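You operate a simulated robot arm through the tools that you are given. There is no shell and no other tool. Be economical: measure what you need, move in short steps, check, and stop when the job is done.

You are at the controls of a simulated robot arm. One attempt, no reset.

JOB
Seal the clear bag at the card's heat, then switch the sealer off.
Fine: the bag on the sealer's bed; read the film card; push the bag up to the stop; press once the green lamp is lit.

It is judged by the outcome, as a careful person would: the job done as asked, and still so three seconds after it is handed in. It fails if anything else is knocked over, pushed out of place, dropped, spilled or broken. Lids that push on must go on centred and level and be pressed home; caps that screw on are set level and turned clockwise until they are tight.

ROBOT AND FRAMES
A 6-joint arm with a two-finger parallel gripper, fixed in place. Base frame: the origin is at the foot of the arm, x ahead of it, y to its left, z up; the work surface is at about z = 78. Readings come in cm, rad, newtons and seconds.
With the tool pointing down near the work surface it reaches from about 26 to 68 cm from the base axis. Its first joint turns from -1.152 to 1.152 rad. Payload 2.9 kg.
The TCP is the grasp point between the finger pads, 3 cm short of the fingertips. In the tool frame z runs along the fingers and y along their closing line. Largest opening 11 cm; finger width 2, thickness 1; the body of the gripper, 4.8 by 11.2 cm, starts 5.5 cm behind the TCP.
Orientation is that of the tool frame in the base frame, as a unit quaternion [x, y, z, w]. With the fingers straight down and closing along the base's y, the tool's x points along the base's -x, its y along +y and its z along -z.

CONTROLS
- The arm moves only by the tool play_rows. Its argument "increments" is a list of rows, each a list of 7 numbers: the shift along the tool's x, y, z in units of 400 mm (1.0 is 400 mm), then the turn, a rotation vector about the tool's x, y, z in units of 90 degrees (1.0 is 90 degrees), then the finger opening in cm, from 0 to 11. In form: [[tx, ty, tz, wx, wy, wz, grip], ...]. A call has 1 to 12 rows; each row is the pose to reach, as a shift and turn from the pose commanded when the call began, along the tool's axes at that moment. A call with a number of a shift or a turn outside -1 to 1 is refused whole. Rows are played at 5 a second. More than 5 cm and 0.15 rad between two rows, or a gripper value outside its range, and nothing of the call is played. Where a pose cannot be reached the arm comes as near as it can. A force on the tool above 40 N (or 10 N above the force at the start of the call, whichever is more), or a blocked arm, ends the call early, and 0.2 s more pass. The fingers move at their own pace (about 10.8 cm/s each) and stop on an object; they squeeze with about 34 N. The grip force told is the motor's: it shows also when the fingers shut on nothing. Time passes only in rows, and 0.2 s behind the last, so rows that repeat a pose let the fingers close. The reply holds the time, the measured pose of the TCP, the force on the tool along the base axes, the opening and the grip force, in the units named above and with some noise.
- Cameras (640 x 400 px; columns grow to the right, rows downward): "scene" is fixed at [6.76, 42.25, 139.07]; the picture's right is [-0.85, -0.53, 0.00], its down [-0.28, 0.44, -0.85] and it looks along [0.45, -0.72, -0.52] (base axes); focal length 300 px, centre (320, 200). "wrist" rides on the gripper at [-3.6, 0, -5.7] in the tool frame; the picture's right is [0.00, -1.00, 0.00], its down [0.97, 0.00, -0.24] and it looks along [0.24, 0.00, 0.97] (tool axes); focal length 218 px, centre (320, 200). There is no depth. A picture from a camera that has moved, and an enlarged one, comes with that camera's place and axes in the base frame and with its lens.
- get_image(camera): a new picture of that camera. No time passes.
- zoom(camera, box): a new picture of the part [left, top, right, bottom] of that camera's present view, enlarged. No time passes.
- finish_job(): hands the job in; it is judged then, once.

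Go step by step. Nothing tells you positions but the pictures and the camera data: compare them with the known pose of the tool, close in by small moves and look again before you grip or let go. The budget is 120 turns and 64 pictures, counting those below and the enlarged ones. Unless the task says otherwise, let go and move clear before handing in, and close with one line.

The tools are called as a command line: name --pt "numbers of a row" for each row, then --argument value for the rest, lists and objects as JSON in quotes. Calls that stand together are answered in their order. play_rows: Moves the arm, as the interface text tells. Its arguments: {"type":"object","properties":{"increments":{"type":"array"}},"required":["increments"]} The other tools are called the same way: get_image (camera) takes a picture; zoom (camera, box) takes an enlarged picture of a part of a camera's view; finish_job () hands the job in.

At the start:

```text
t: 0.0
tool_pos: [45.09, 7.94, 121.45]
orientation: [0.0, 1.0, 0.0, 0.001]
wrist_force: [-0.4, -1.2, -0.4]
gripper_width: 10.97
finger_force: 0.1
```

scene: 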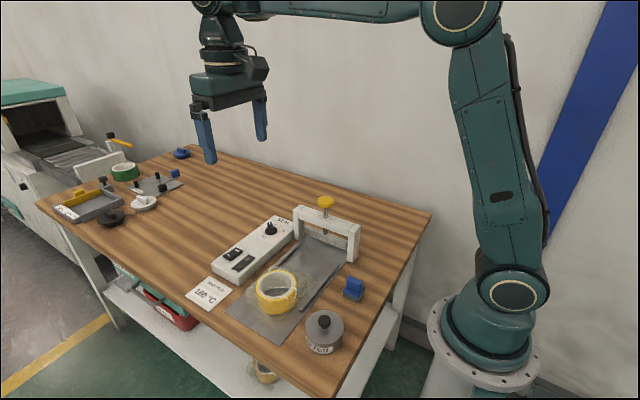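
wrist: 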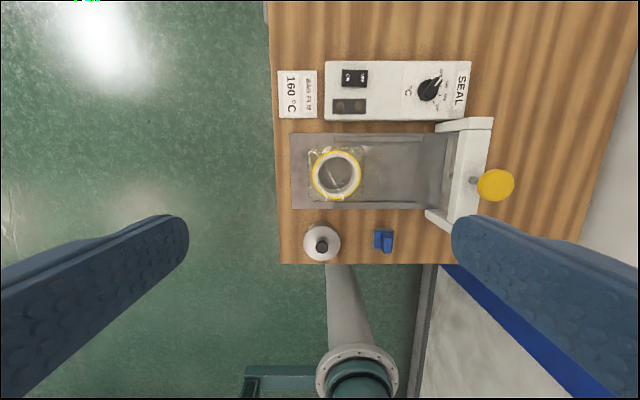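

I see the sealer (bed, stop/jaw with yellow knob, control box with switch, dial and lamp), a card reading 160 °C, and a clear bag with a tape roll in it on the bed. I'll zoom in for details first.

zoom --camera "wrist" --box '[270, 50, 530, 212]'

zoom --camera "scene" --box '[180, 180, 400, 360]'

zoom --camera "wrist" --box '[325, 55, 475, 125]'

```text
2.46 times, centred on (400, 131) of wrist
camera zoom: at [48.7, 7.94, 127.08], right [0.0, -1.0, 0.0], down [-0.97, 0.0, 0.24], along [-0.24, 0.0, -0.97], focal length 537 px, centre (123, 370)
```

zoom: 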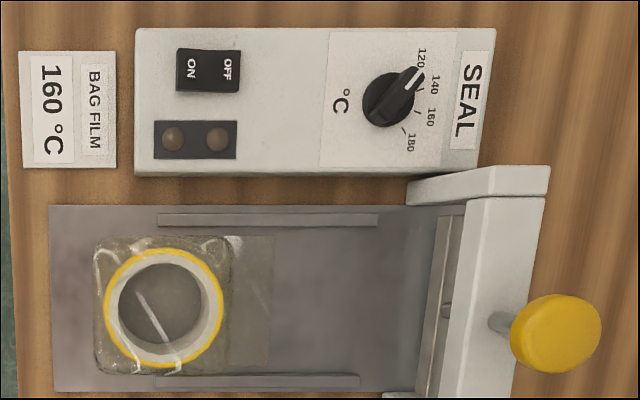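

```text
2.22 times, centred on (290, 270) of scene
camera zoom: at [6.76, 42.25, 139.07], right [-0.85, -0.53, 0.0], down [-0.28, 0.44, -0.85], along [0.45, -0.72, -0.52], focal length 666 px, centre (387, 44)
```

zoom: 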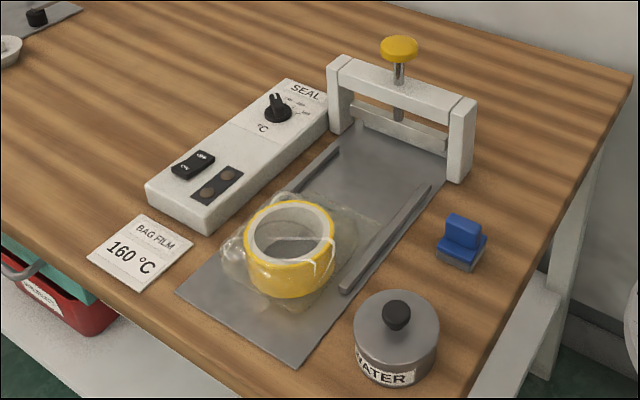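

```text
4.27 times, centred on (400, 90) of wrist
camera zoom: at [48.7, 7.94, 127.08], right [0.0, -1.0, 0.0], down [-0.97, 0.0, 0.24], along [-0.24, 0.0, -0.97], focal length 931 px, centre (-21, 669)
```

zoom: 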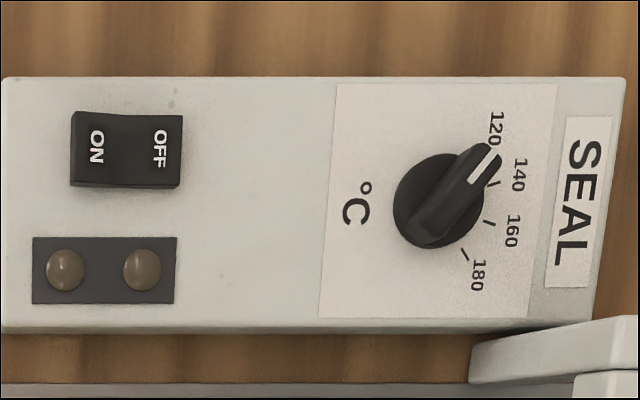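

The dial is near (58.6, -11.9, 83.5), currently about 120. The switch is near (60.9, 1.5), the press knob near (43, -18.5, 95) and the roll near (43, 4.7). I'll move above the dial for a closer look.

play_rows --pt "-0.0422 -0.0619 0.056 0 0 0 8" --pt "-0.0844 -0.1238 0.112 0 0 0 6" --pt "-0.1266 -0.1857 0.168 0 0 0 5" --pt "-0.1688 -0.2476 0.224 0 0 0 4" --pt "-0.211 -0.3095 0.28 0 0 0 4" --pt "-0.2532 -0.3714 0.336 0 0 0 4" --pt "-0.2954 -0.4333 0.392 0 0 0 4" --pt "-0.3375 -0.495 0.448 0 0 0 4"

get_image --camera "wrist"

```text
t: 1.8
tool_pos: [58.78, -11.82, 103.63]
orientation: [-0.001, 1.0, 0.0, 0.0]
wrist_force: [1.2, -0.3, 0.5]
gripper_width: 3.99
finger_force: 0.2
```

```text
58 pictures are left
camera wrist: at [62.34, -11.88, 109.26], right [0.0, -1.0, 0.0], down [-0.97, 0.0, 0.24], along [-0.24, 0.0, -0.97], focal length 218 px, centre (320, 200)
```

wrist: 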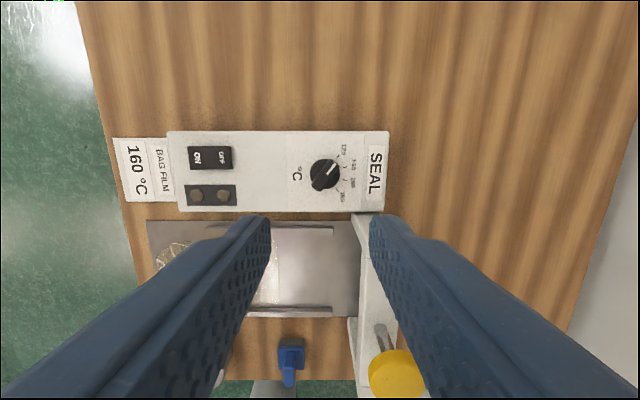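

zoom --camera "wrist" --box '[280, 130, 392, 215]'

```text
4.71 times, centred on (336, 172) of wrist
camera zoom: at [62.34, -11.88, 109.26], right [0.0, -1.0, 0.0], down [-0.97, 0.0, 0.24], along [-0.24, 0.0, -0.97], focal length 1027 px, centre (245, 329)
```

zoom: 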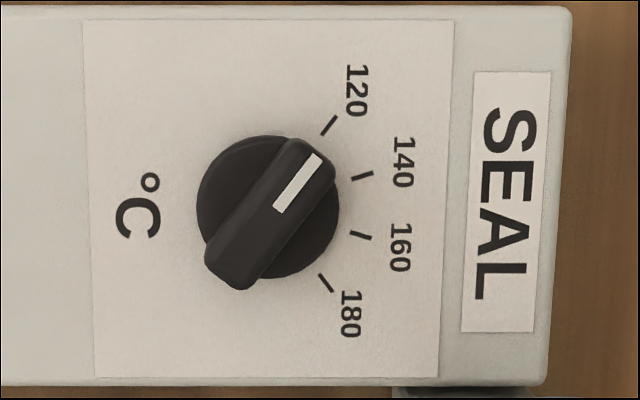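

The pointer stands at 120; 160 lies about 70° clockwise, seen from above. The knob centre is near (59.06, -12.5). I'll align the fingers across the handle and come down to just above it.

play_rows --pt "-0.0118 -0.016 0.075 0 0 0.082 4" --pt "-0.0118 -0.016 0.15 0 0 0.164 4" --pt "-0.0118 -0.016 0.225 0 0 0.246 4" --pt "-0.0118 -0.016 0.3 0 0 0.328 4" --pt "-0.0118 -0.016 0.375 0 0 0.411 4"

get_image --camera "wrist"

zoom --camera "scene" --box '[200, 160, 400, 300]'

```text
t: 3.0
tool_pos: [59.23, -12.38, 88.42]
orientation: [0.318, 0.948, 0.001, 0.0]
wrist_force: [-0.6, -0.4, 0.7]
gripper_width: 3.98
finger_force: 0.2
```

```text
56 pictures are left
camera wrist: at [61.92, -14.56, 94.13], right [-0.6, -0.8, 0.0], down [-0.77, 0.59, 0.24], along [-0.19, 0.14, -0.97], focal length 218 px, centre (320, 200)
```

wrist: 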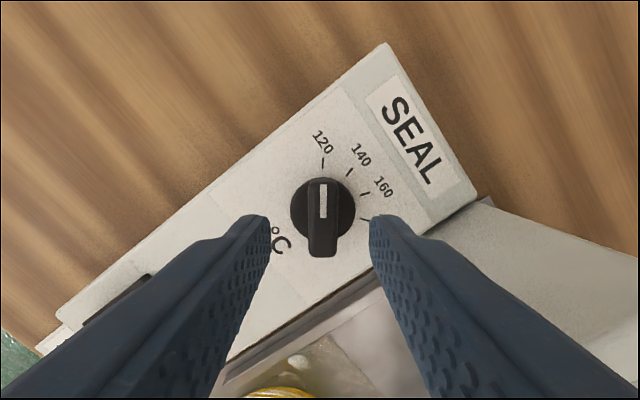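

```text
2.86 times, centred on (300, 230) of scene
camera zoom: at [6.76, 42.25, 139.07], right [-0.85, -0.53, 0.0], down [-0.28, 0.44, -0.85], along [0.45, -0.72, -0.52], focal length 856 px, centre (377, 114)
```

zoom: 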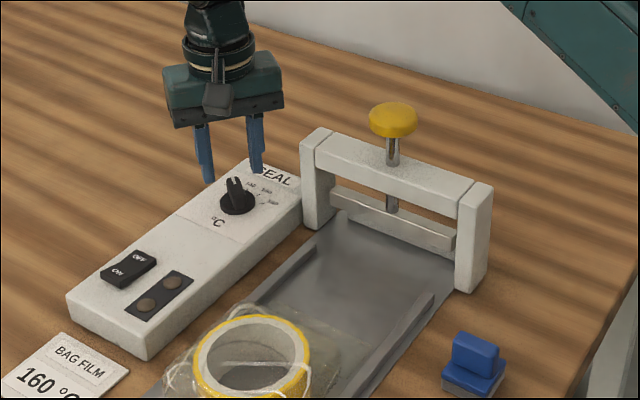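

Alignment looks good. I'll lower the open fingers around the handle.

play_rows --pt "0 0 0.03 0 0 0 4" --pt "0 0 0.06 0 0 0 4" --pt "0 0 0.078 0 0 0 4"

get_image --camera "wrist"

zoom --camera "scene" --box '[220, 170, 320, 250]'

```text
t: 3.8
tool_pos: [59.31, -12.45, 85.38]
orientation: [0.317, 0.948, -0.001, 0.0]
wrist_force: [-0.4, -0.1, -0.3]
gripper_width: 4.0
finger_force: 0.1
```

```text
54 pictures are left
camera wrist: at [61.99, -14.69, 91.11], right [-0.6, -0.8, 0.0], down [-0.78, 0.58, 0.24], along [-0.19, 0.14, -0.97], focal length 218 px, centre (320, 200)
```

wrist: 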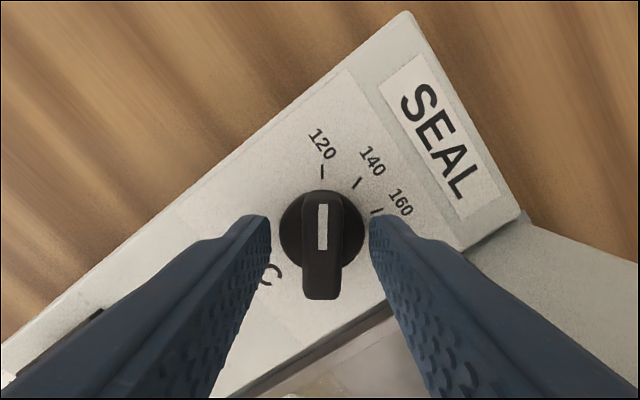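

```text
5.00 times, centred on (270, 210) of scene
camera zoom: at [6.76, 42.25, 139.07], right [-0.85, -0.53, 0.0], down [-0.28, 0.44, -0.85], along [0.45, -0.72, -0.52], focal length 1498 px, centre (570, 150)
```

zoom: 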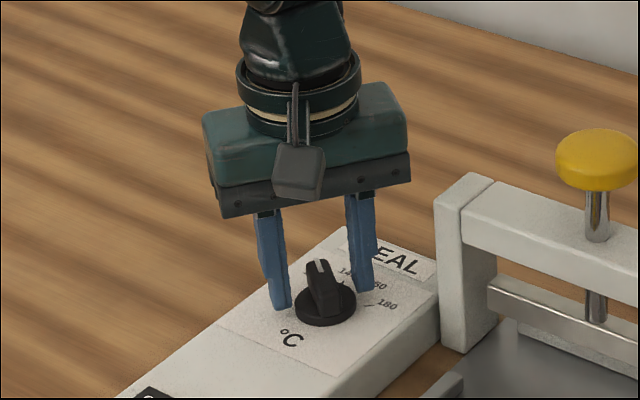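

The fingers straddle the handle, with their tips about level with the disc top. I'll raise 0.3 cm and close.

play_rows --pt "0 0 -0.0075 0 0 0 4" --pt "0 0 -0.0075 0 0 0 2" --pt "0 0 -0.0075 0 0 0 1" --pt "0 0 -0.0075 0 0 0 1"

```text
t: 4.8
tool_pos: [59.03, -12.58, 85.67]
orientation: [0.318, 0.948, 0.001, 0.0]
wrist_force: [-4.0, -5.0, 1.7]
gripper_width: 1.5
finger_force: 44.8
```

Gripped on the handle at 1.5 cm. I'll turn it 70° clockwise.

play_rows --pt "0 0 0 0 0 0.0864 1" --pt "0 0 0 0 0 0.173 1" --pt "0 0 0 0 0 0.259 1" --pt "0 0 0 0 0 0.346 1" --pt "0 0 0 0 0 0.432 1" --pt "0 0 0 0 0 0.519 1" --pt "0 0 0 0 0 0.605 1" --pt "0 0 0 0 0 0.692 1" --pt "0 0 0 0 0 0.778 1" --pt "0 0 0 0 0 0.778 1"

get_image --camera "wrist"

```text
t: 7.0
tool_pos: [59.08, -12.7, 85.77]
orientation: [0.805, 0.593, -0.002, 0.0]
wrist_force: [-25.7, -17.7, 18.5]
gripper_width: 1.48
finger_force: 44.7
```

```text
52 pictures are left
camera wrist: at [57.85, -16.08, 91.41], right [-0.95, 0.3, 0.0], down [0.29, 0.93, 0.24], along [0.07, 0.23, -0.97], focal length 218 px, centre (320, 200)
```

wrist: 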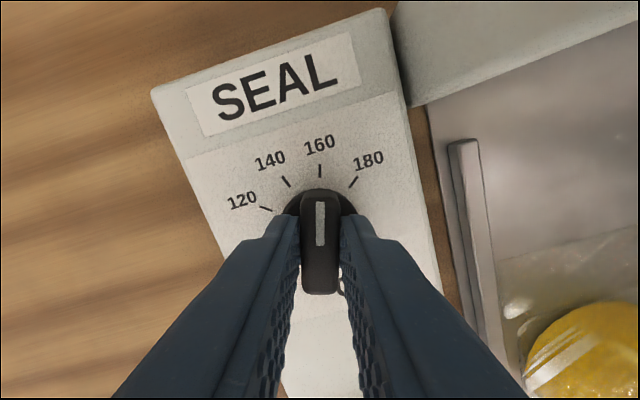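

The pointer now stands at 160. I'll let go, rise straight up and check.

play_rows --pt "0 0 0 0 0 0 2.5" --pt "0 0 0 0 0 0 4" --pt "0 0 -0.05 0 0 0 4" --pt "0 0 -0.15 0 0 0 4" --pt "0 0 -0.25 0 0 0 4"

get_image --camera "wrist"

```text
t: 8.2
tool_pos: [59.38, -12.5, 95.7]
orientation: [0.804, 0.595, 0.0, 0.0]
wrist_force: [1.4, 0.7, -0.9]
gripper_width: 3.98
finger_force: 0.0
```

```text
51 pictures are left
camera wrist: at [58.3, -15.96, 101.33], right [-0.96, 0.29, 0.0], down [0.28, 0.93, 0.24], along [0.07, 0.23, -0.97], focal length 218 px, centre (320, 200)
```

wrist: 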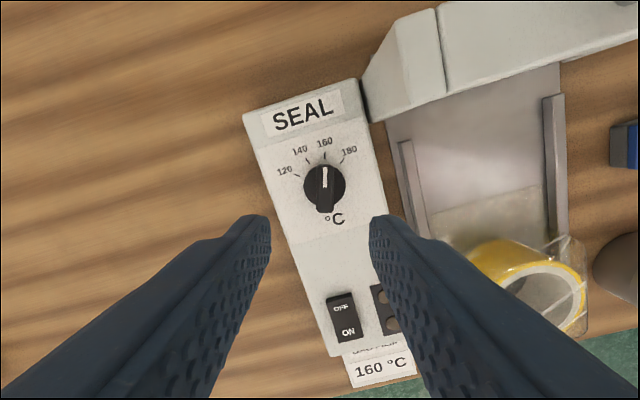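

The dial reads 160. Next I'll go behind the bag on its +y side, with the fingers spread along x, and look at the bag before pushing it.

play_rows --pt "0.0616 -0.0718 -0.1 0 0 -0.0238 4" --pt "0.1231 -0.1435 -0.1 0 0 -0.0475 5" --pt "0.1847 -0.2153 -0.1 0 0 -0.0713 6" --pt "0.2463 -0.287 -0.1 0 0 -0.095 6" --pt "0.3078 -0.3588 -0.1 0 0 -0.1188 6" --pt "0.3694 -0.4305 -0.1 0 0 -0.1425 6" --pt "0.431 -0.5023 -0.1 0 0 -0.166 6" --pt "0.4925 -0.574 -0.1 0 0 -0.19 6"

get_image --camera "wrist"

get_image --camera "scene"

```text
refused: row 1 steps farther than a row can; nothing moved
```

```text
50 pictures are left
camera wrist: at [58.3, -15.96, 101.33], right [-0.96, 0.29, 0.0], down [0.28, 0.93, 0.24], along [0.07, 0.23, -0.97], focal length 218 px, centre (320, 200)
```

wrist: 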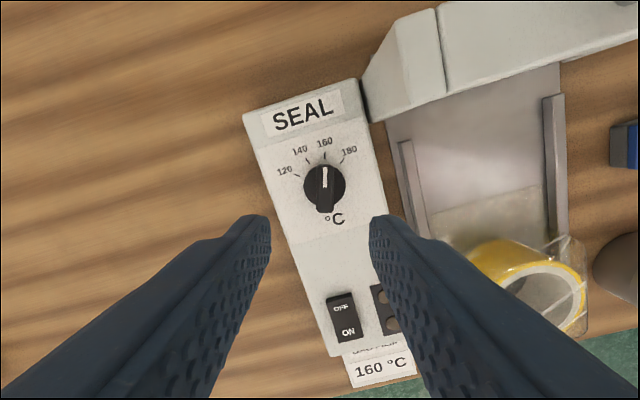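

```text
49 pictures are left
```

scene: 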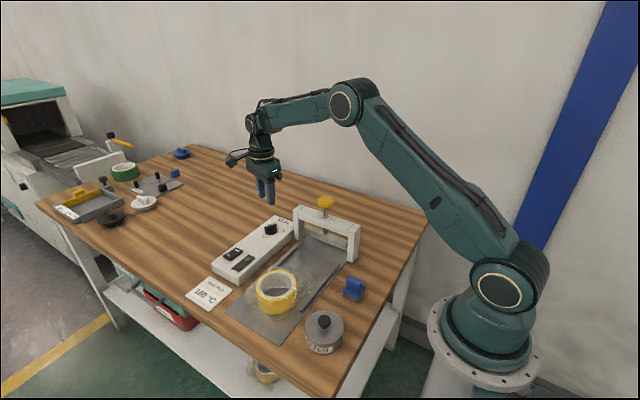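

The first row's step was too long because of the added lift, so nothing moved. I'll send the lift as its own row.

play_rows --pt "0 0 -0.1 0 0 0 4" --pt "0.0616 -0.0718 -0.1 0 0 -0.0238 4" --pt "0.1231 -0.1435 -0.1 0 0 -0.0475 5" --pt "0.1847 -0.2153 -0.1 0 0 -0.0713 6" --pt "0.2463 -0.287 -0.1 0 0 -0.095 6" --pt "0.3078 -0.3588 -0.1 0 0 -0.1188 6" --pt "0.3694 -0.4305 -0.1 0 0 -0.1425 6" --pt "0.431 -0.5023 -0.1 0 0 -0.166 6" --pt "0.4925 -0.574 -0.1 0 0 -0.19 6"

get_image --camera "wrist"

```text
t: 10.2
tool_pos: [42.85, 13.08, 99.81]
orientation: [0.707, 0.707, 0.0, 0.0]
wrist_force: [-0.7, -0.5, -0.4]
gripper_width: 6.01
finger_force: 0.1
```

```text
48 pictures are left
camera wrist: at [42.8, 9.49, 105.48], right [-1.0, 0.0, 0.0], down [0.0, 0.97, 0.24], along [0.0, 0.24, -0.97], focal length 218 px, centre (320, 200)
```

wrist: 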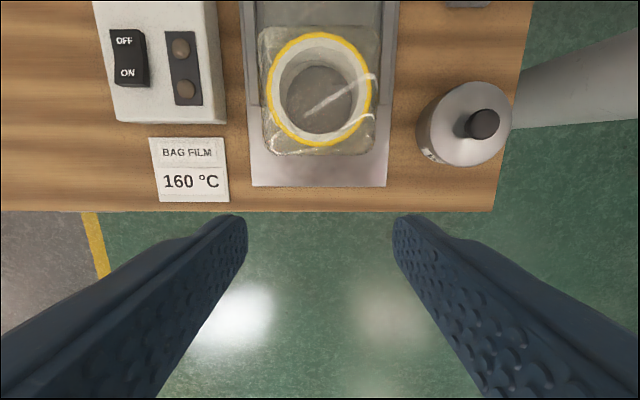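

The roll is centred on the bed at x≈42.8, and the bag's back edge is near y≈10.5. I'll lower the fingers behind it.

play_rows --pt "0 0 0.1 0 0 0 6" --pt "0 0 0.2 0 0 0 6" --pt "0 0 0.3 0 0 0 6" --pt "0 0 0.37 0 0 0 6" --pt "0 0 0.41 0 0 0 6"

get_image --camera "wrist"

zoom --camera "scene" --box '[200, 180, 400, 340]'

```text
t: 11.4
tool_pos: [43.04, 12.86, 83.28]
orientation: [0.707, 0.707, -0.001, 0.0]
wrist_force: [-0.1, -0.1, -0.1]
gripper_width: 6.01
finger_force: 0.0
```

```text
47 pictures are left
camera wrist: at [42.95, 9.33, 88.89], right [-1.0, 0.0, 0.0], down [0.0, 0.97, 0.24], along [0.0, 0.24, -0.97], focal length 218 px, centre (320, 200)
```

wrist: 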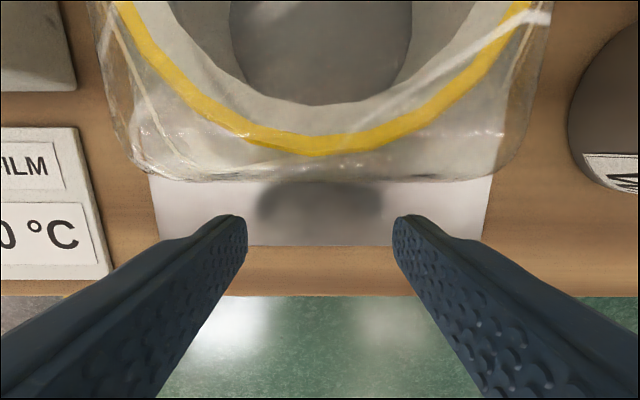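

```text
2.50 times, centred on (300, 260) of scene
camera zoom: at [6.76, 42.25, 139.07], right [-0.85, -0.53, 0.0], down [-0.28, 0.44, -0.85], along [0.45, -0.72, -0.52], focal length 749 px, centre (370, 50)
```

zoom: 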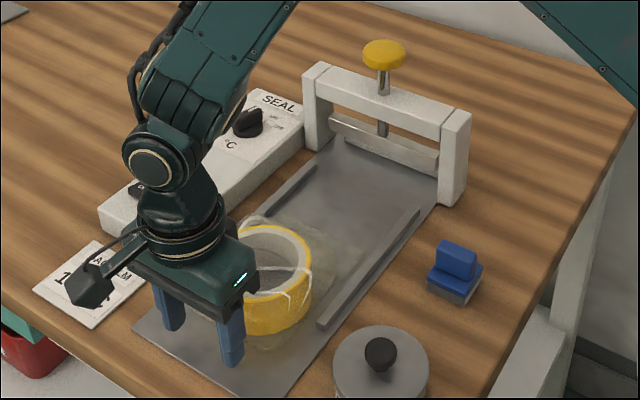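

The fingers are placed behind the bag. I'll push toward -y slowly and check as I go.

play_rows --pt "-0.02 0 0 0 0 0 6" --pt "-0.04 0 0 0 0 0 6" --pt "-0.06 0 0 0 0 0 6" --pt "-0.08 0 0 0 0 0 6" --pt "-0.1 0 0 0 0 0 6" --pt "-0.12 0 0 0 0 0 6" --pt "-0.14 0 0 0 0 0 6" --pt "-0.16 0 0 0 0 0 6"

zoom --camera "scene" --box '[200, 180, 400, 340]'

get_image --camera "wrist"

```text
t: 13.2
tool_pos: [42.95, 6.62, 83.26]
orientation: [0.706, 0.708, 0.0, 0.0]
wrist_force: [0.0, 0.2, 0.1]
gripper_width: 6.01
finger_force: 0.0
```

```text
2.50 times, centred on (300, 260) of scene
camera zoom: at [6.76, 42.25, 139.07], right [-0.85, -0.53, 0.0], down [-0.28, 0.44, -0.85], along [0.45, -0.72, -0.52], focal length 749 px, centre (370, 50)
```

zoom: 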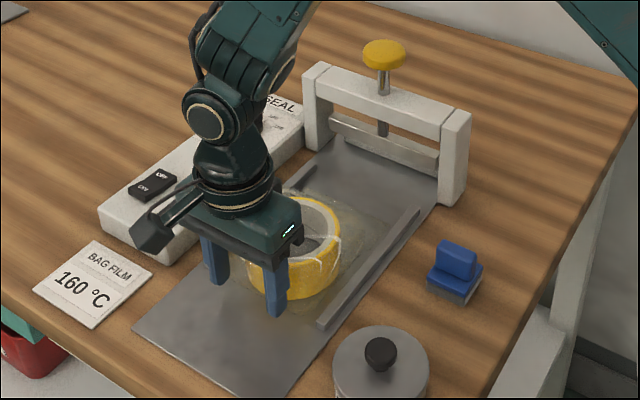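

```text
44 pictures are left
camera wrist: at [42.96, 3.05, 88.92], right [-1.0, 0.0, 0.0], down [0.0, 0.97, 0.24], along [0.0, 0.24, -0.97], focal length 218 px, centre (320, 200)
```

wrist: 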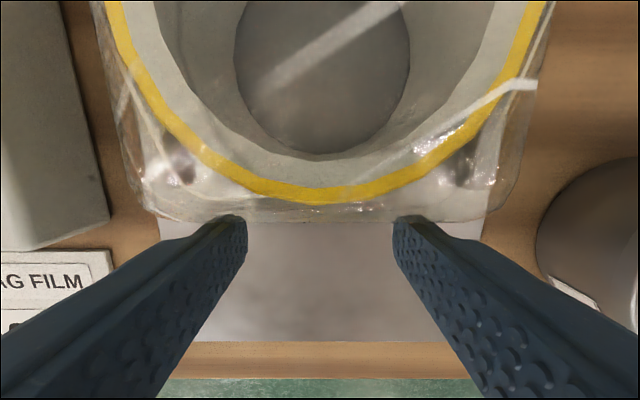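

The bag slides squarely, keeping its back edge on the fingers. I'll keep pushing.

play_rows --pt "-0.02 0 0 0 0 0 6" --pt "-0.04 0 0 0 0 0 6" --pt "-0.06 0 0 0 0 0 6" --pt "-0.08 0 0 0 0 0 6" --pt "-0.1 0 0 0 0 0 6" --pt "-0.12 0 0 0 0 0 6" --pt "-0.14 0 0 0 0 0 6"

zoom --camera "scene" --box '[240, 180, 380, 290]'

```text
t: 14.8
tool_pos: [42.95, 0.98, 83.21]
orientation: [0.707, 0.707, 0.0, 0.0]
wrist_force: [-0.7, 0.5, -0.5]
gripper_width: 5.99
finger_force: 0.0
```

```text
3.64 times, centred on (310, 235) of scene
camera zoom: at [6.76, 42.25, 139.07], right [-0.85, -0.53, 0.0], down [-0.28, 0.44, -0.85], along [0.45, -0.72, -0.52], focal length 1090 px, centre (356, 73)
```

zoom: 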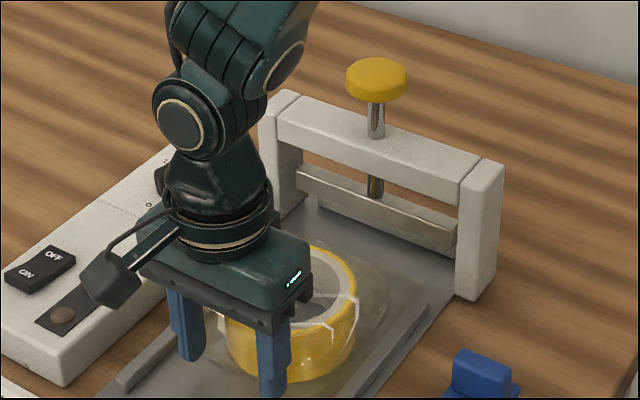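

The film front is close to the jaw. I'll push in smaller steps and watch the force.

play_rows --pt "-0.0125 0 0 0 0 0 6" --pt "-0.025 0 0 0 0 0 6" --pt "-0.0375 0 0 0 0 0 6" --pt "-0.05 0 0 0 0 0 6" --pt "-0.0625 0 0 0 0 0 6"

zoom --camera "scene" --box '[280, 200, 370, 270]'

get_image --camera "wrist"

```text
t: 16.0
tool_pos: [42.94, -1.46, 83.28]
orientation: [0.706, 0.708, 0.0, 0.0]
wrist_force: [0.3, 0.8, 0.1]
gripper_width: 5.97
finger_force: 0.1
```

```text
5.71 times, centred on (325, 235) of scene
camera zoom: at [6.76, 42.25, 139.07], right [-0.85, -0.53, 0.0], down [-0.28, 0.44, -0.85], along [0.45, -0.72, -0.52], focal length 1712 px, centre (291, 0)
```

zoom: 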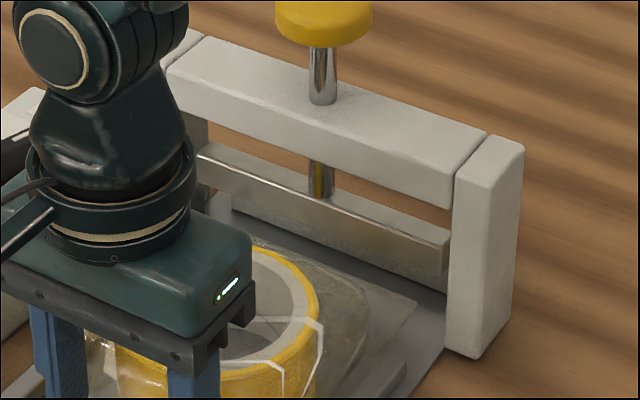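

```text
41 pictures are left
camera wrist: at [42.9, -5.09, 88.97], right [-1.0, 0.0, 0.0], down [0.0, 0.97, 0.24], along [0.0, 0.24, -0.97], focal length 218 px, centre (320, 200)
```

wrist: 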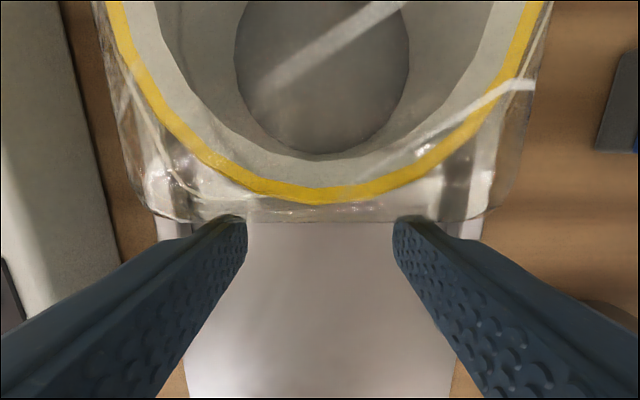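

The film edge (y≈-18) is just about to pass under the jaw, with no resistance yet. I'll continue in small steps.

play_rows --pt "-0.01 0 0 0 0 0 6" --pt "-0.02 0 0 0 0 0 6" --pt "-0.03 0 0 0 0 0 6" --pt "-0.04 0 0 0 0 0 6" --pt "-0.05 0 0 0 0 0 6"

zoom --camera "scene" --box '[280, 200, 370, 270]'

```text
t: 17.2
tool_pos: [43.03, -3.19, 83.41]
orientation: [0.705, 0.71, 0.002, -0.002]
wrist_force: [-2.1, 21.6, 6.8]
gripper_width: 6.02
finger_force: 0.5
```

```text
5.71 times, centred on (325, 235) of scene
camera zoom: at [6.75, 42.3, 139.06], right [-0.85, -0.53, 0.0], down [-0.28, 0.44, -0.85], along [0.45, -0.72, -0.52], focal length 1712 px, centre (291, 0)
```

zoom: 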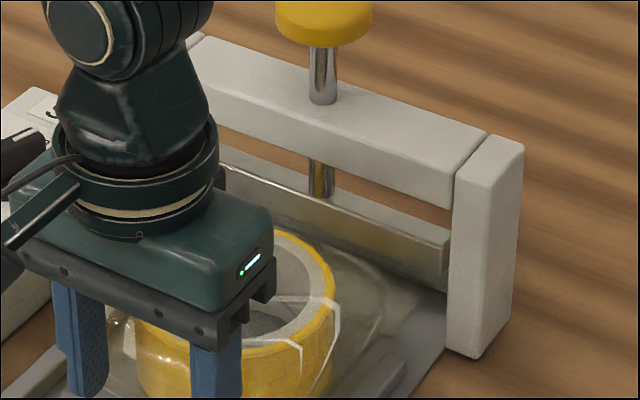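

The push met about 22 N of resistance and the frame hasn't moved, so the bag is at the stop. I'll back off, rise and go above the switch.

play_rows --pt "0.02 0 0 0 0 0 6" --pt "0.05 0 0 0 0 0 6" --pt "0.1 0 0 0 0 0 6" --pt "0.1 0 -0.1 0 0 0 6" --pt "0.1 0 -0.2 0 0 0 6" --pt "0.1 0 -0.3 0 0 0 4" --pt "0.11 0.1 -0.34 0 0 0 2" --pt "0.12 0.2 -0.34 0 0 0 0" --pt "0.13 0.3 -0.34 0 0 0 0" --pt "0.14 0.4 -0.34 0 0 0 0" --pt "0.14 0.445 -0.34 0 0 0 0"

get_image --camera "wrist"

zoom --camera "scene" --box '[220, 180, 380, 320]'

```text
t: 19.6
tool_pos: [60.74, 1.99, 96.65]
orientation: [0.707, 0.707, -0.001, 0.0]
wrist_force: [-0.3, 0.8, 0.9]
gripper_width: 0.01
finger_force: 33.8
```

```text
39 pictures are left
camera wrist: at [60.62, -1.54, 102.37], right [-1.0, 0.0, 0.0], down [0.0, 0.97, 0.24], along [0.0, 0.24, -0.97], focal length 218 px, centre (320, 200)
```

wrist: 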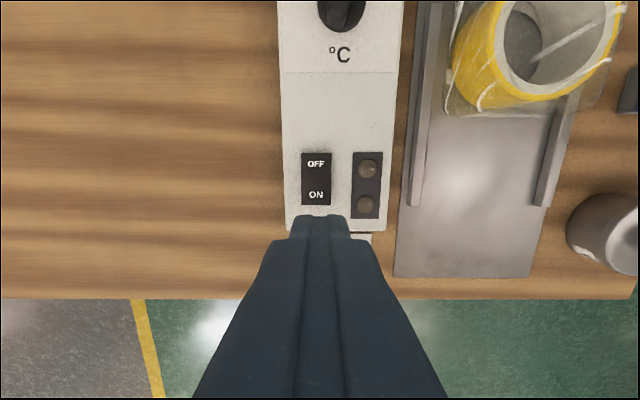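

```text
2.86 times, centred on (300, 250) of scene
camera zoom: at [6.76, 42.25, 139.07], right [-0.85, -0.53, 0.0], down [-0.28, 0.44, -0.85], along [0.45, -0.72, -0.52], focal length 856 px, centre (377, 57)
```

zoom: 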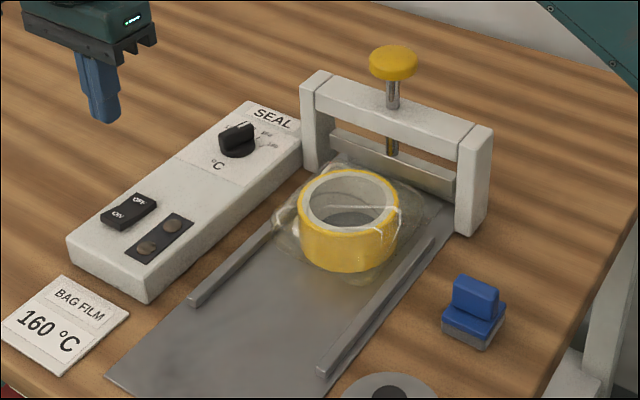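

Switch measured: ON half at (61.0, 3.0), OFF half at (61.0, 0.0). I'll press ON with closed fingers.

play_rows --pt "0.025 0.0075 0.1 0 0 0 0" --pt "0.025 0.0075 0.2 0 0 0 0" --pt "0.025 0.0075 0.245 0 0 0 0" --pt "0.025 0.0075 0.255 0 0 0 0" --pt "0.025 0.0075 0.265 0 0 0 0" --pt "0.025 0.0075 0.2725 0 0 0 0" --pt "0.025 0.0075 0.28 0 0 0 0" --pt "0.025 0.0075 0.285 0 0 0 0"

zoom --camera "scene" --box '[210, 220, 310, 300]'

```text
t: 21.4
tool_pos: [61.19, 3.22, 85.56]
orientation: [0.707, 0.708, 0.001, 0.0]
wrist_force: [-0.6, 0.5, 2.2]
gripper_width: 0.0
finger_force: 33.8
```

```text
5.00 times, centred on (260, 260) of scene
camera zoom: at [6.76, 42.25, 139.07], right [-0.85, -0.53, 0.0], down [-0.28, 0.44, -0.85], along [0.45, -0.72, -0.52], focal length 1498 px, centre (620, -100)
```

zoom: 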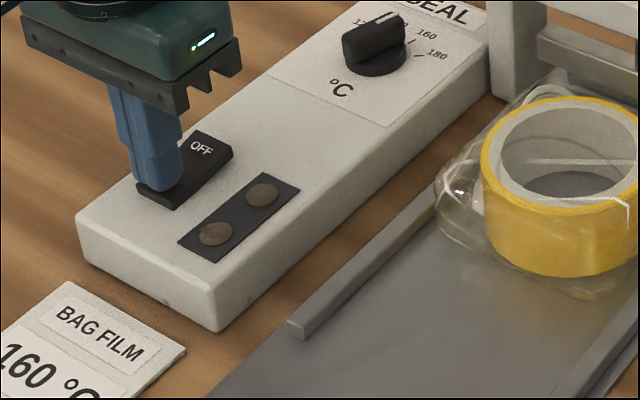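

Light contact with the ON half (2 N) and no lamp yet. I'll press a little deeper.

play_rows --pt "0 0 0.0075 0 0 0 0" --pt "0 0 0.015 0 0 0 0" --pt "0 0 0.0225 0 0 0 0"

zoom --camera "scene" --box '[210, 220, 310, 300]'

```text
t: 22.0
tool_pos: [61.32, 3.22, 85.51]
orientation: [0.706, 0.708, 0.002, 0.002]
wrist_force: [-1.4, 0.9, 2.6]
gripper_width: 0.0
finger_force: 34.3
stopped in row 3: the force on the tool passed its limit (the readings are from after the stop); the commanded pose is now the measured one
```

```text
5.00 times, centred on (260, 260) of scene
camera zoom: at [6.75, 42.25, 139.07], right [-0.85, -0.53, 0.0], down [-0.28, 0.44, -0.85], along [0.45, -0.72, -0.52], focal length 1498 px, centre (620, -100)
```

zoom: 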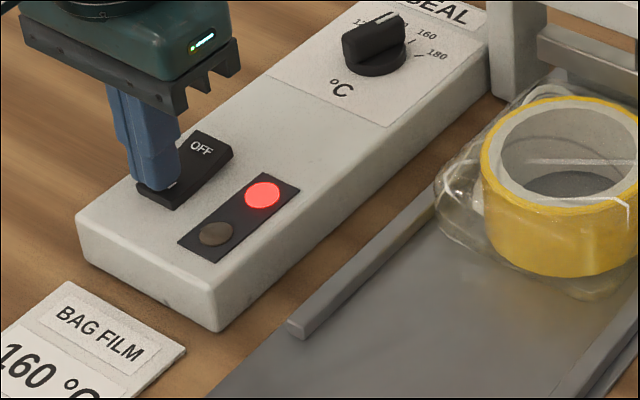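

The red lamp is lit, so the sealer is heating. I'll rise and go above the press knob.

play_rows --pt "0 0 -0.1 0 0 0 0" --pt "0 0 -0.2 0 0 0 0" --pt "0 0 -0.32 0 0 0 0" --pt "0 0 -0.44 0 0 0 0" --pt "-0.0775 -0.065 -0.45 0 0 0 0" --pt "-0.155 -0.13 -0.45 0 0 0 0" --pt "-0.2325 -0.195 -0.45 0 0 0 0" --pt "-0.31 -0.26 -0.45 0 0 0 0" --pt "-0.3875 -0.325 -0.45 0 0 0 0" --pt "-0.465 -0.39 -0.45 0 0 0 0" --pt "-0.5425 -0.455 -0.45 0 0 0 0"

get_image --camera "wrist"

zoom --camera "scene" --box '[220, 150, 380, 290]'

```text
t: 24.4
tool_pos: [43.08, -18.42, 103.26]
orientation: [0.707, 0.708, 0.003, 0.002]
wrist_force: [-0.6, -0.4, -0.6]
gripper_width: 0.0
finger_force: 34.2
```

```text
35 pictures are left
camera wrist: at [42.83, -22.03, 108.93], right [-1.0, 0.0, -0.01], down [0.0, 0.97, 0.24], along [0.01, 0.24, -0.97], focal length 218 px, centre (320, 200)
```

wrist: 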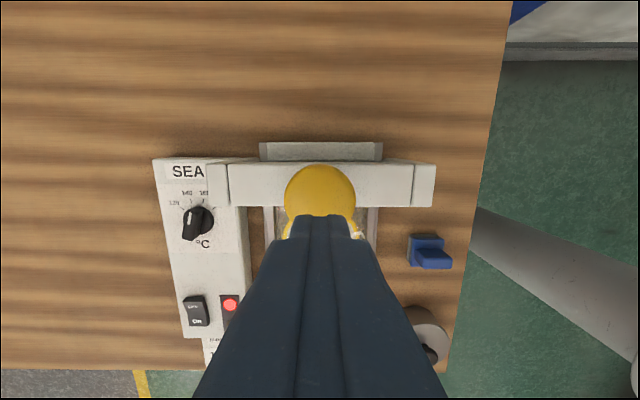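

```text
2.86 times, centred on (300, 220) of scene
camera zoom: at [6.76, 42.25, 139.07], right [-0.85, -0.53, 0.0], down [-0.28, 0.44, -0.85], along [0.45, -0.72, -0.52], focal length 856 px, centre (377, 143)
```

zoom: 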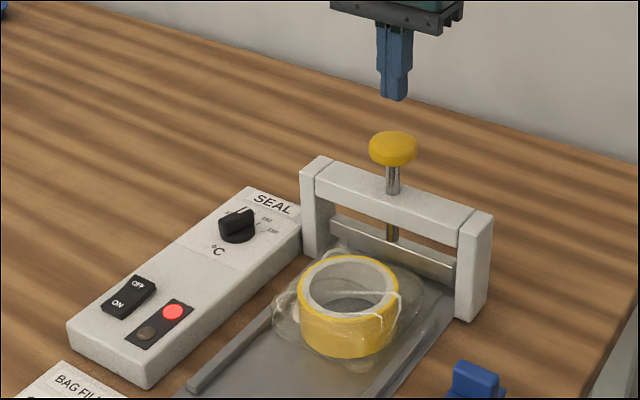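

The fingers are over the knob's centre. I'll lower a bit and wait for green.

play_rows --pt "0 0 0.05 0 0 0 0" --pt "0 0 0.05 0 0 0 0" --pt "0 0 0.05 0 0 0 0" --pt "0 0 0.05 0 0 0 0" --pt "0 0 0.05 0 0 0 0" --pt "0 0 0.05 0 0 0 0" --pt "0 0 0.05 0 0 0 0" --pt "0 0 0.05 0 0 0 0" --pt "0 0 0.05 0 0 0 0" --pt "0 0 0.05 0 0 0 0" --pt "0 0 0.05 0 0 0 0" --pt "0 0 0.05 0 0 0 0"

zoom --camera "scene" --box '[220, 150, 380, 290]'

```text
t: 27.0
tool_pos: [42.89, -18.39, 101.39]
orientation: [0.707, 0.708, 0.002, 0.003]
wrist_force: [0.7, 0.8, 0.0]
gripper_width: 0.0
finger_force: 34.3
```

```text
2.86 times, centred on (300, 220) of scene
camera zoom: at [6.76, 42.25, 139.07], right [-0.85, -0.53, 0.0], down [-0.28, 0.44, -0.85], along [0.45, -0.72, -0.52], focal length 856 px, centre (377, 143)
```

zoom: 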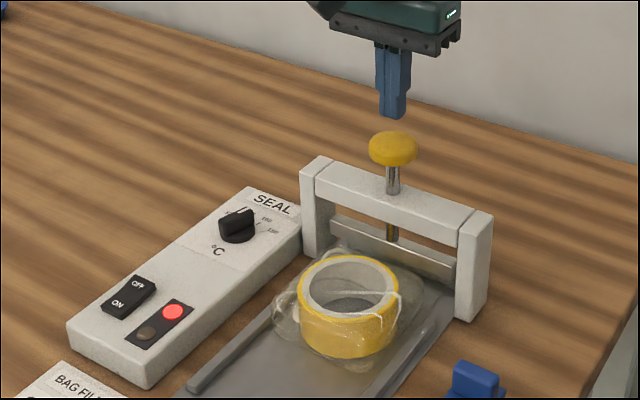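

Still red, so I'll wait longer.

play_rows --pt "0 0 0 0 0 0 0" --pt "0 0 0 0 0 0 0" --pt "0 0 0 0 0 0 0" --pt "0 0 0 0 0 0 0" --pt "0 0 0 0 0 0 0" --pt "0 0 0 0 0 0 0" --pt "0 0 0 0 0 0 0" --pt "0 0 0 0 0 0 0" --pt "0 0 0 0 0 0 0" --pt "0 0 0 0 0 0 0" --pt "0 0 0 0 0 0 0" --pt "0 0 0 0 0 0 0"

zoom --camera "scene" --box '[220, 150, 380, 290]'

```text
t: 29.6
tool_pos: [43.0, -18.4, 101.22]
orientation: [0.706, 0.708, 0.003, 0.002]
wrist_force: [-0.2, -0.6, -0.9]
gripper_width: 0.0
finger_force: 34.0
```

```text
2.86 times, centred on (300, 220) of scene
camera zoom: at [6.76, 42.25, 139.07], right [-0.85, -0.53, 0.0], down [-0.28, 0.44, -0.85], along [0.45, -0.72, -0.52], focal length 856 px, centre (377, 143)
```

zoom: 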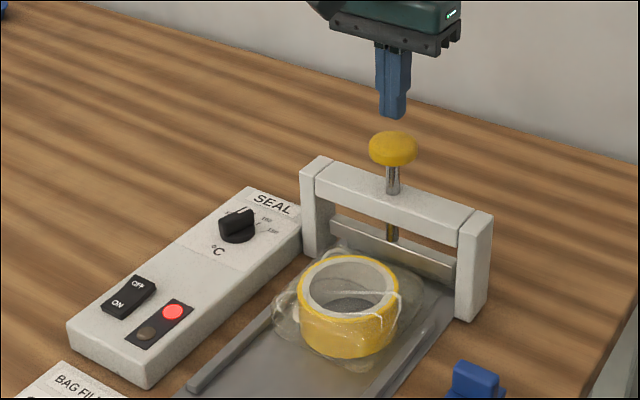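

play_rows --pt "0 0 0 0 0 0 0" --pt "0 0 0 0 0 0 0" --pt "0 0 0 0 0 0 0" --pt "0 0 0 0 0 0 0" --pt "0 0 0 0 0 0 0" --pt "0 0 0 0 0 0 0" --pt "0 0 0 0 0 0 0" --pt "0 0 0 0 0 0 0" --pt "0 0 0 0 0 0 0" --pt "0 0 0 0 0 0 0" --pt "0 0 0 0 0 0 0" --pt "0 0 0 0 0 0 0"

zoom --camera "scene" --box '[220, 150, 380, 290]'

```text
t: 32.2
tool_pos: [43.02, -18.49, 101.3]
orientation: [0.707, 0.708, 0.002, 0.003]
wrist_force: [-0.3, -0.4, 1.3]
gripper_width: 0.0
finger_force: 34.1
```

```text
2.86 times, centred on (300, 220) of scene
camera zoom: at [6.76, 42.25, 139.07], right [-0.85, -0.53, 0.0], down [-0.28, 0.44, -0.85], along [0.45, -0.72, -0.52], focal length 856 px, centre (377, 143)
```

zoom: 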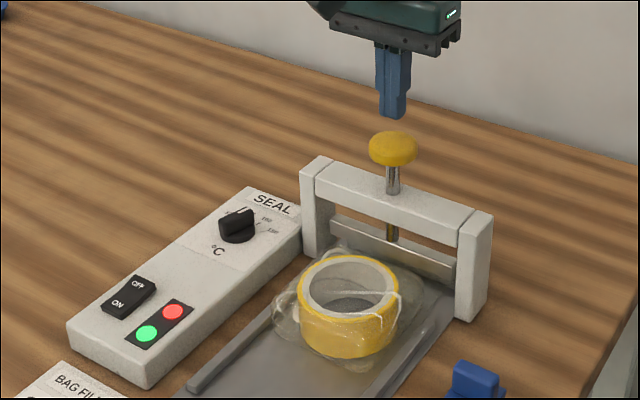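

Green is lit. I'll press the knob down in small steps.

play_rows --pt "0 0 0.025 0 0 0 0" --pt "0 0 0.05 0 0 0 0" --pt "0 0 0.0625 0 0 0 0" --pt "0 0 0.075 0 0 0 0" --pt "0 0 0.0875 0 0 0 0" --pt "0 0 0.1 0 0 0 0"

zoom --camera "scene" --box '[220, 150, 380, 290]'

```text
t: 33.6
tool_pos: [43.1, -18.58, 97.23]
orientation: [0.706, 0.708, 0.003, 0.003]
wrist_force: [1.9, 2.4, 1.8]
gripper_width: 0.03
finger_force: 34.1
```

```text
2.86 times, centred on (300, 220) of scene
camera zoom: at [6.76, 42.26, 139.07], right [-0.85, -0.53, 0.0], down [-0.28, 0.44, -0.85], along [0.45, -0.72, -0.52], focal length 856 px, centre (377, 143)
```

zoom: 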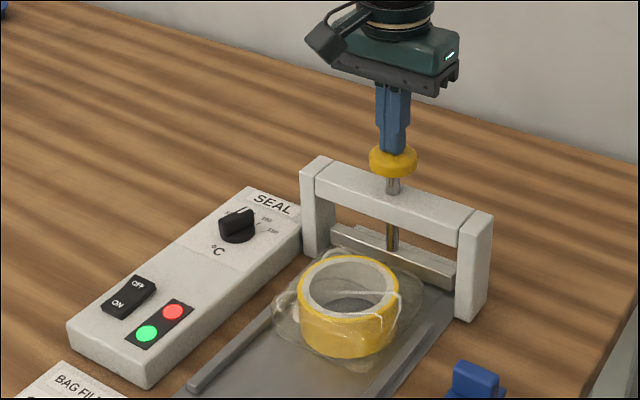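

The jaw is coming down. I'll continue until it meets the bed.

play_rows --pt "0 0 0.0075 0 0 0 0" --pt "0 0 0.015 0 0 0 0" --pt "0 0 0.0225 0 0 0 0" --pt "0 0 0.03 0 0 0 0"

zoom --camera "scene" --box '[220, 150, 380, 290]'

```text
t: 34.6
tool_pos: [43.02, -18.58, 96.02]
orientation: [0.706, 0.708, 0.002, 0.003]
wrist_force: [-0.1, 2.7, 3.0]
gripper_width: 0.02
finger_force: 34.0
```

```text
2.86 times, centred on (300, 220) of scene
camera zoom: at [6.76, 42.26, 139.07], right [-0.85, -0.53, 0.0], down [-0.28, 0.44, -0.85], along [0.45, -0.72, -0.52], focal length 856 px, centre (377, 143)
```

zoom: 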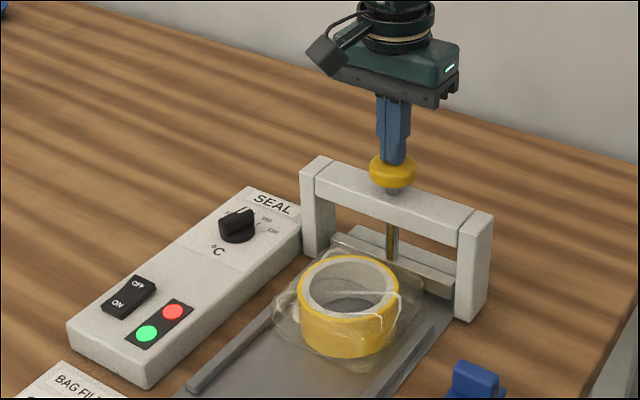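

play_rows --pt "0 0 0.005 0 0 0 0" --pt "0 0 0.01 0 0 0 0" --pt "0 0 0.015 0 0 0 0" --pt "0 0 0.02 0 0 0 0"

zoom --camera "scene" --box '[220, 150, 380, 290]'

```text
t: 35.6
tool_pos: [43.03, -18.62, 95.71]
orientation: [0.706, 0.708, 0.004, 0.003]
wrist_force: [-6.2, 2.3, 8.2]
gripper_width: 0.0
finger_force: 33.7
stopped in row 4: the force on the tool passed its limit (the readings are from after the stop); the commanded pose is now the measured one
```

```text
2.86 times, centred on (300, 220) of scene
camera zoom: at [6.73, 42.26, 139.07], right [-0.85, -0.53, 0.0], down [-0.28, 0.44, -0.85], along [0.45, -0.72, -0.52], focal length 856 px, centre (377, 143)
```

zoom: 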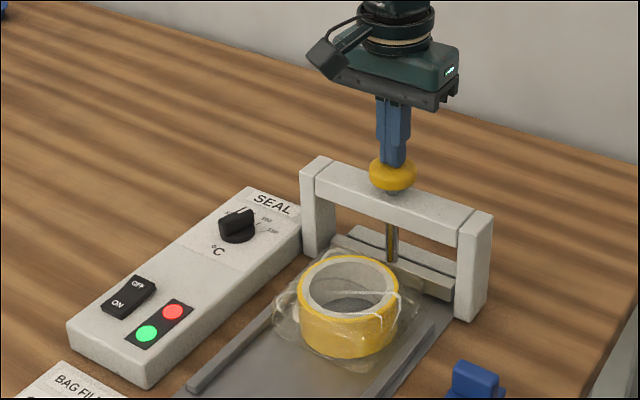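

The jaw has reached its end. I'll hold with moderate force for about 2 s.

play_rows --pt "0 0 0.003 0 0 0 0" --pt "0 0 0.003 0 0 0 0" --pt "0 0 0.003 0 0 0 0" --pt "0 0 0.003 0 0 0 0" --pt "0 0 0.003 0 0 0 0" --pt "0 0 0.003 0 0 0 0" --pt "0 0 0.003 0 0 0 0" --pt "0 0 0.003 0 0 0 0" --pt "0 0 0.003 0 0 0 0" --pt "0 0 0.003 0 0 0 0"

zoom --camera "scene" --box '[270, 190, 370, 270]'

```text
t: 37.8
tool_pos: [43.1, -18.58, 95.76]
orientation: [0.707, 0.708, 0.003, 0.006]
wrist_force: [-9.2, 4.3, 35.8]
gripper_width: 0.0
finger_force: 33.9
```

```text
5.00 times, centred on (320, 230) of scene
camera zoom: at [6.69, 42.28, 139.06], right [-0.85, -0.53, 0.0], down [-0.28, 0.44, -0.85], along [0.45, -0.72, -0.52], focal length 1498 px, centre (320, 50)
```

zoom: 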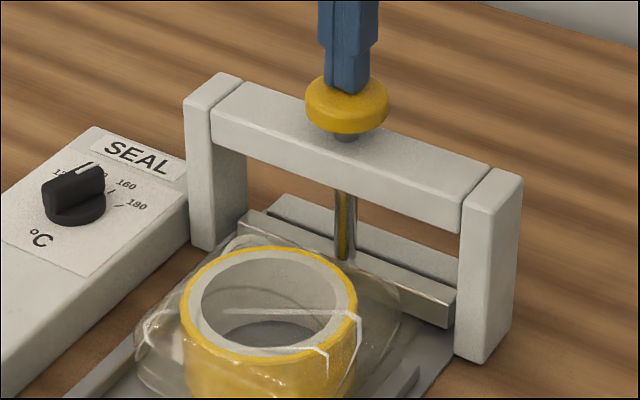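

Held for 2 s at about 36 N. Before releasing, I'll double-check the dial from the wrist camera.

zoom --camera "wrist" --box '[100, 150, 260, 300]'

```text
2.67 times, centred on (180, 225) of wrist
camera zoom: at [42.93, -22.18, 101.43], right [-1.0, 0.0, -0.01], down [0.0, 0.97, 0.24], along [0.01, 0.24, -0.97], focal length 582 px, centre (693, 133)
```

zoom: 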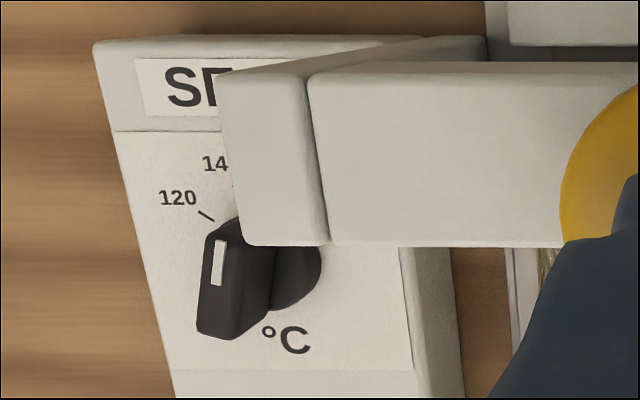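

The pointer sits about 18° from the box axis, which matches the 160 tick. I'll release the press and move above the OFF half of the switch.

play_rows --pt "0 0 -0.03 0 0 0 0" --pt "0 0 -0.1 0 0 0 0" --pt "0 0 -0.19 0 0 0 0" --pt "0.07 0.07 -0.19 0 0 0 0" --pt "0.15 0.15 -0.19 0 0 0 0" --pt "0.23 0.23 -0.19 0 0 0 0" --pt "0.31 0.31 -0.19 0 0 0 0" --pt "0.39 0.385 -0.19 0 0 0 0" --pt "0.46 0.45 -0.19 0 0 0 0" --pt "0.46 0.45 -0.1 0 0 0 0" --pt "0.46 0.45 0.0 0 0 0 0" --pt "0.46 0.45 0.0 0 0 0 0"

get_image --camera "wrist"

zoom --camera "scene" --box '[220, 150, 380, 290]'

```text
t: 40.4
tool_pos: [61.08, -0.22, 95.63]
orientation: [0.706, 0.708, 0.003, 0.004]
wrist_force: [-0.7, -1.1, 1.1]
gripper_width: 0.02
finger_force: 33.8
```

```text
25 pictures are left
camera wrist: at [61.13, -3.78, 101.33], right [-1.0, 0.0, -0.01], down [0.0, 0.97, 0.24], along [0.01, 0.24, -0.97], focal length 218 px, centre (320, 200)
```

wrist: 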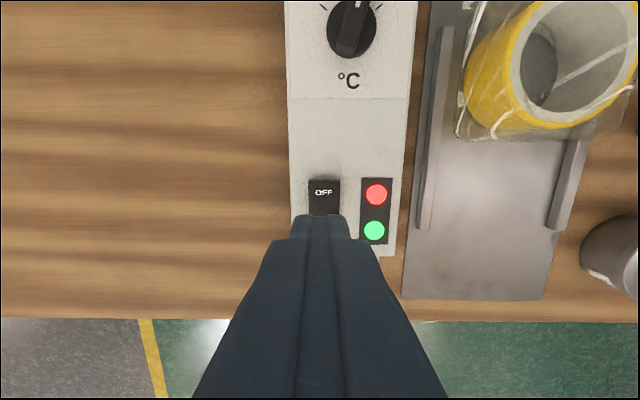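

```text
2.86 times, centred on (300, 220) of scene
camera zoom: at [6.76, 42.25, 139.07], right [-0.85, -0.53, 0.0], down [-0.28, 0.44, -0.85], along [0.45, -0.72, -0.52], focal length 856 px, centre (377, 143)
```

zoom: 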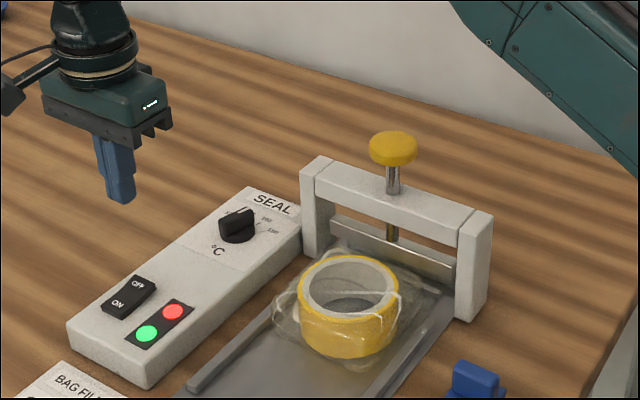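

The jaw has sprung back up. I'll look for the seal line before switching off.

zoom --camera "scene" --box '[295, 205, 355, 250]'

```text
8.89 times, centred on (325, 228) of scene
camera zoom: at [6.76, 42.25, 139.07], right [-0.85, -0.53, 0.0], down [-0.28, 0.44, -0.85], along [0.45, -0.72, -0.52], focal length 2664 px, centre (276, -44)
```

zoom: 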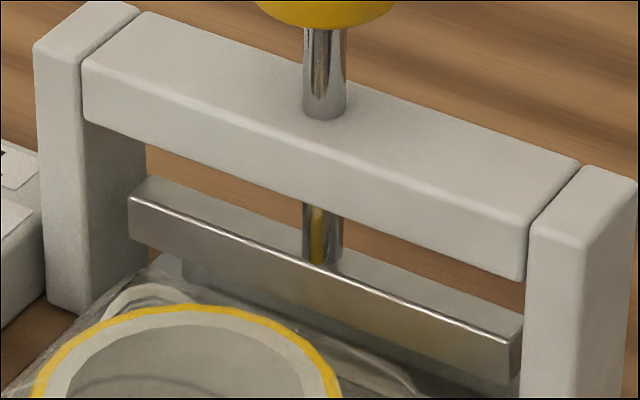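

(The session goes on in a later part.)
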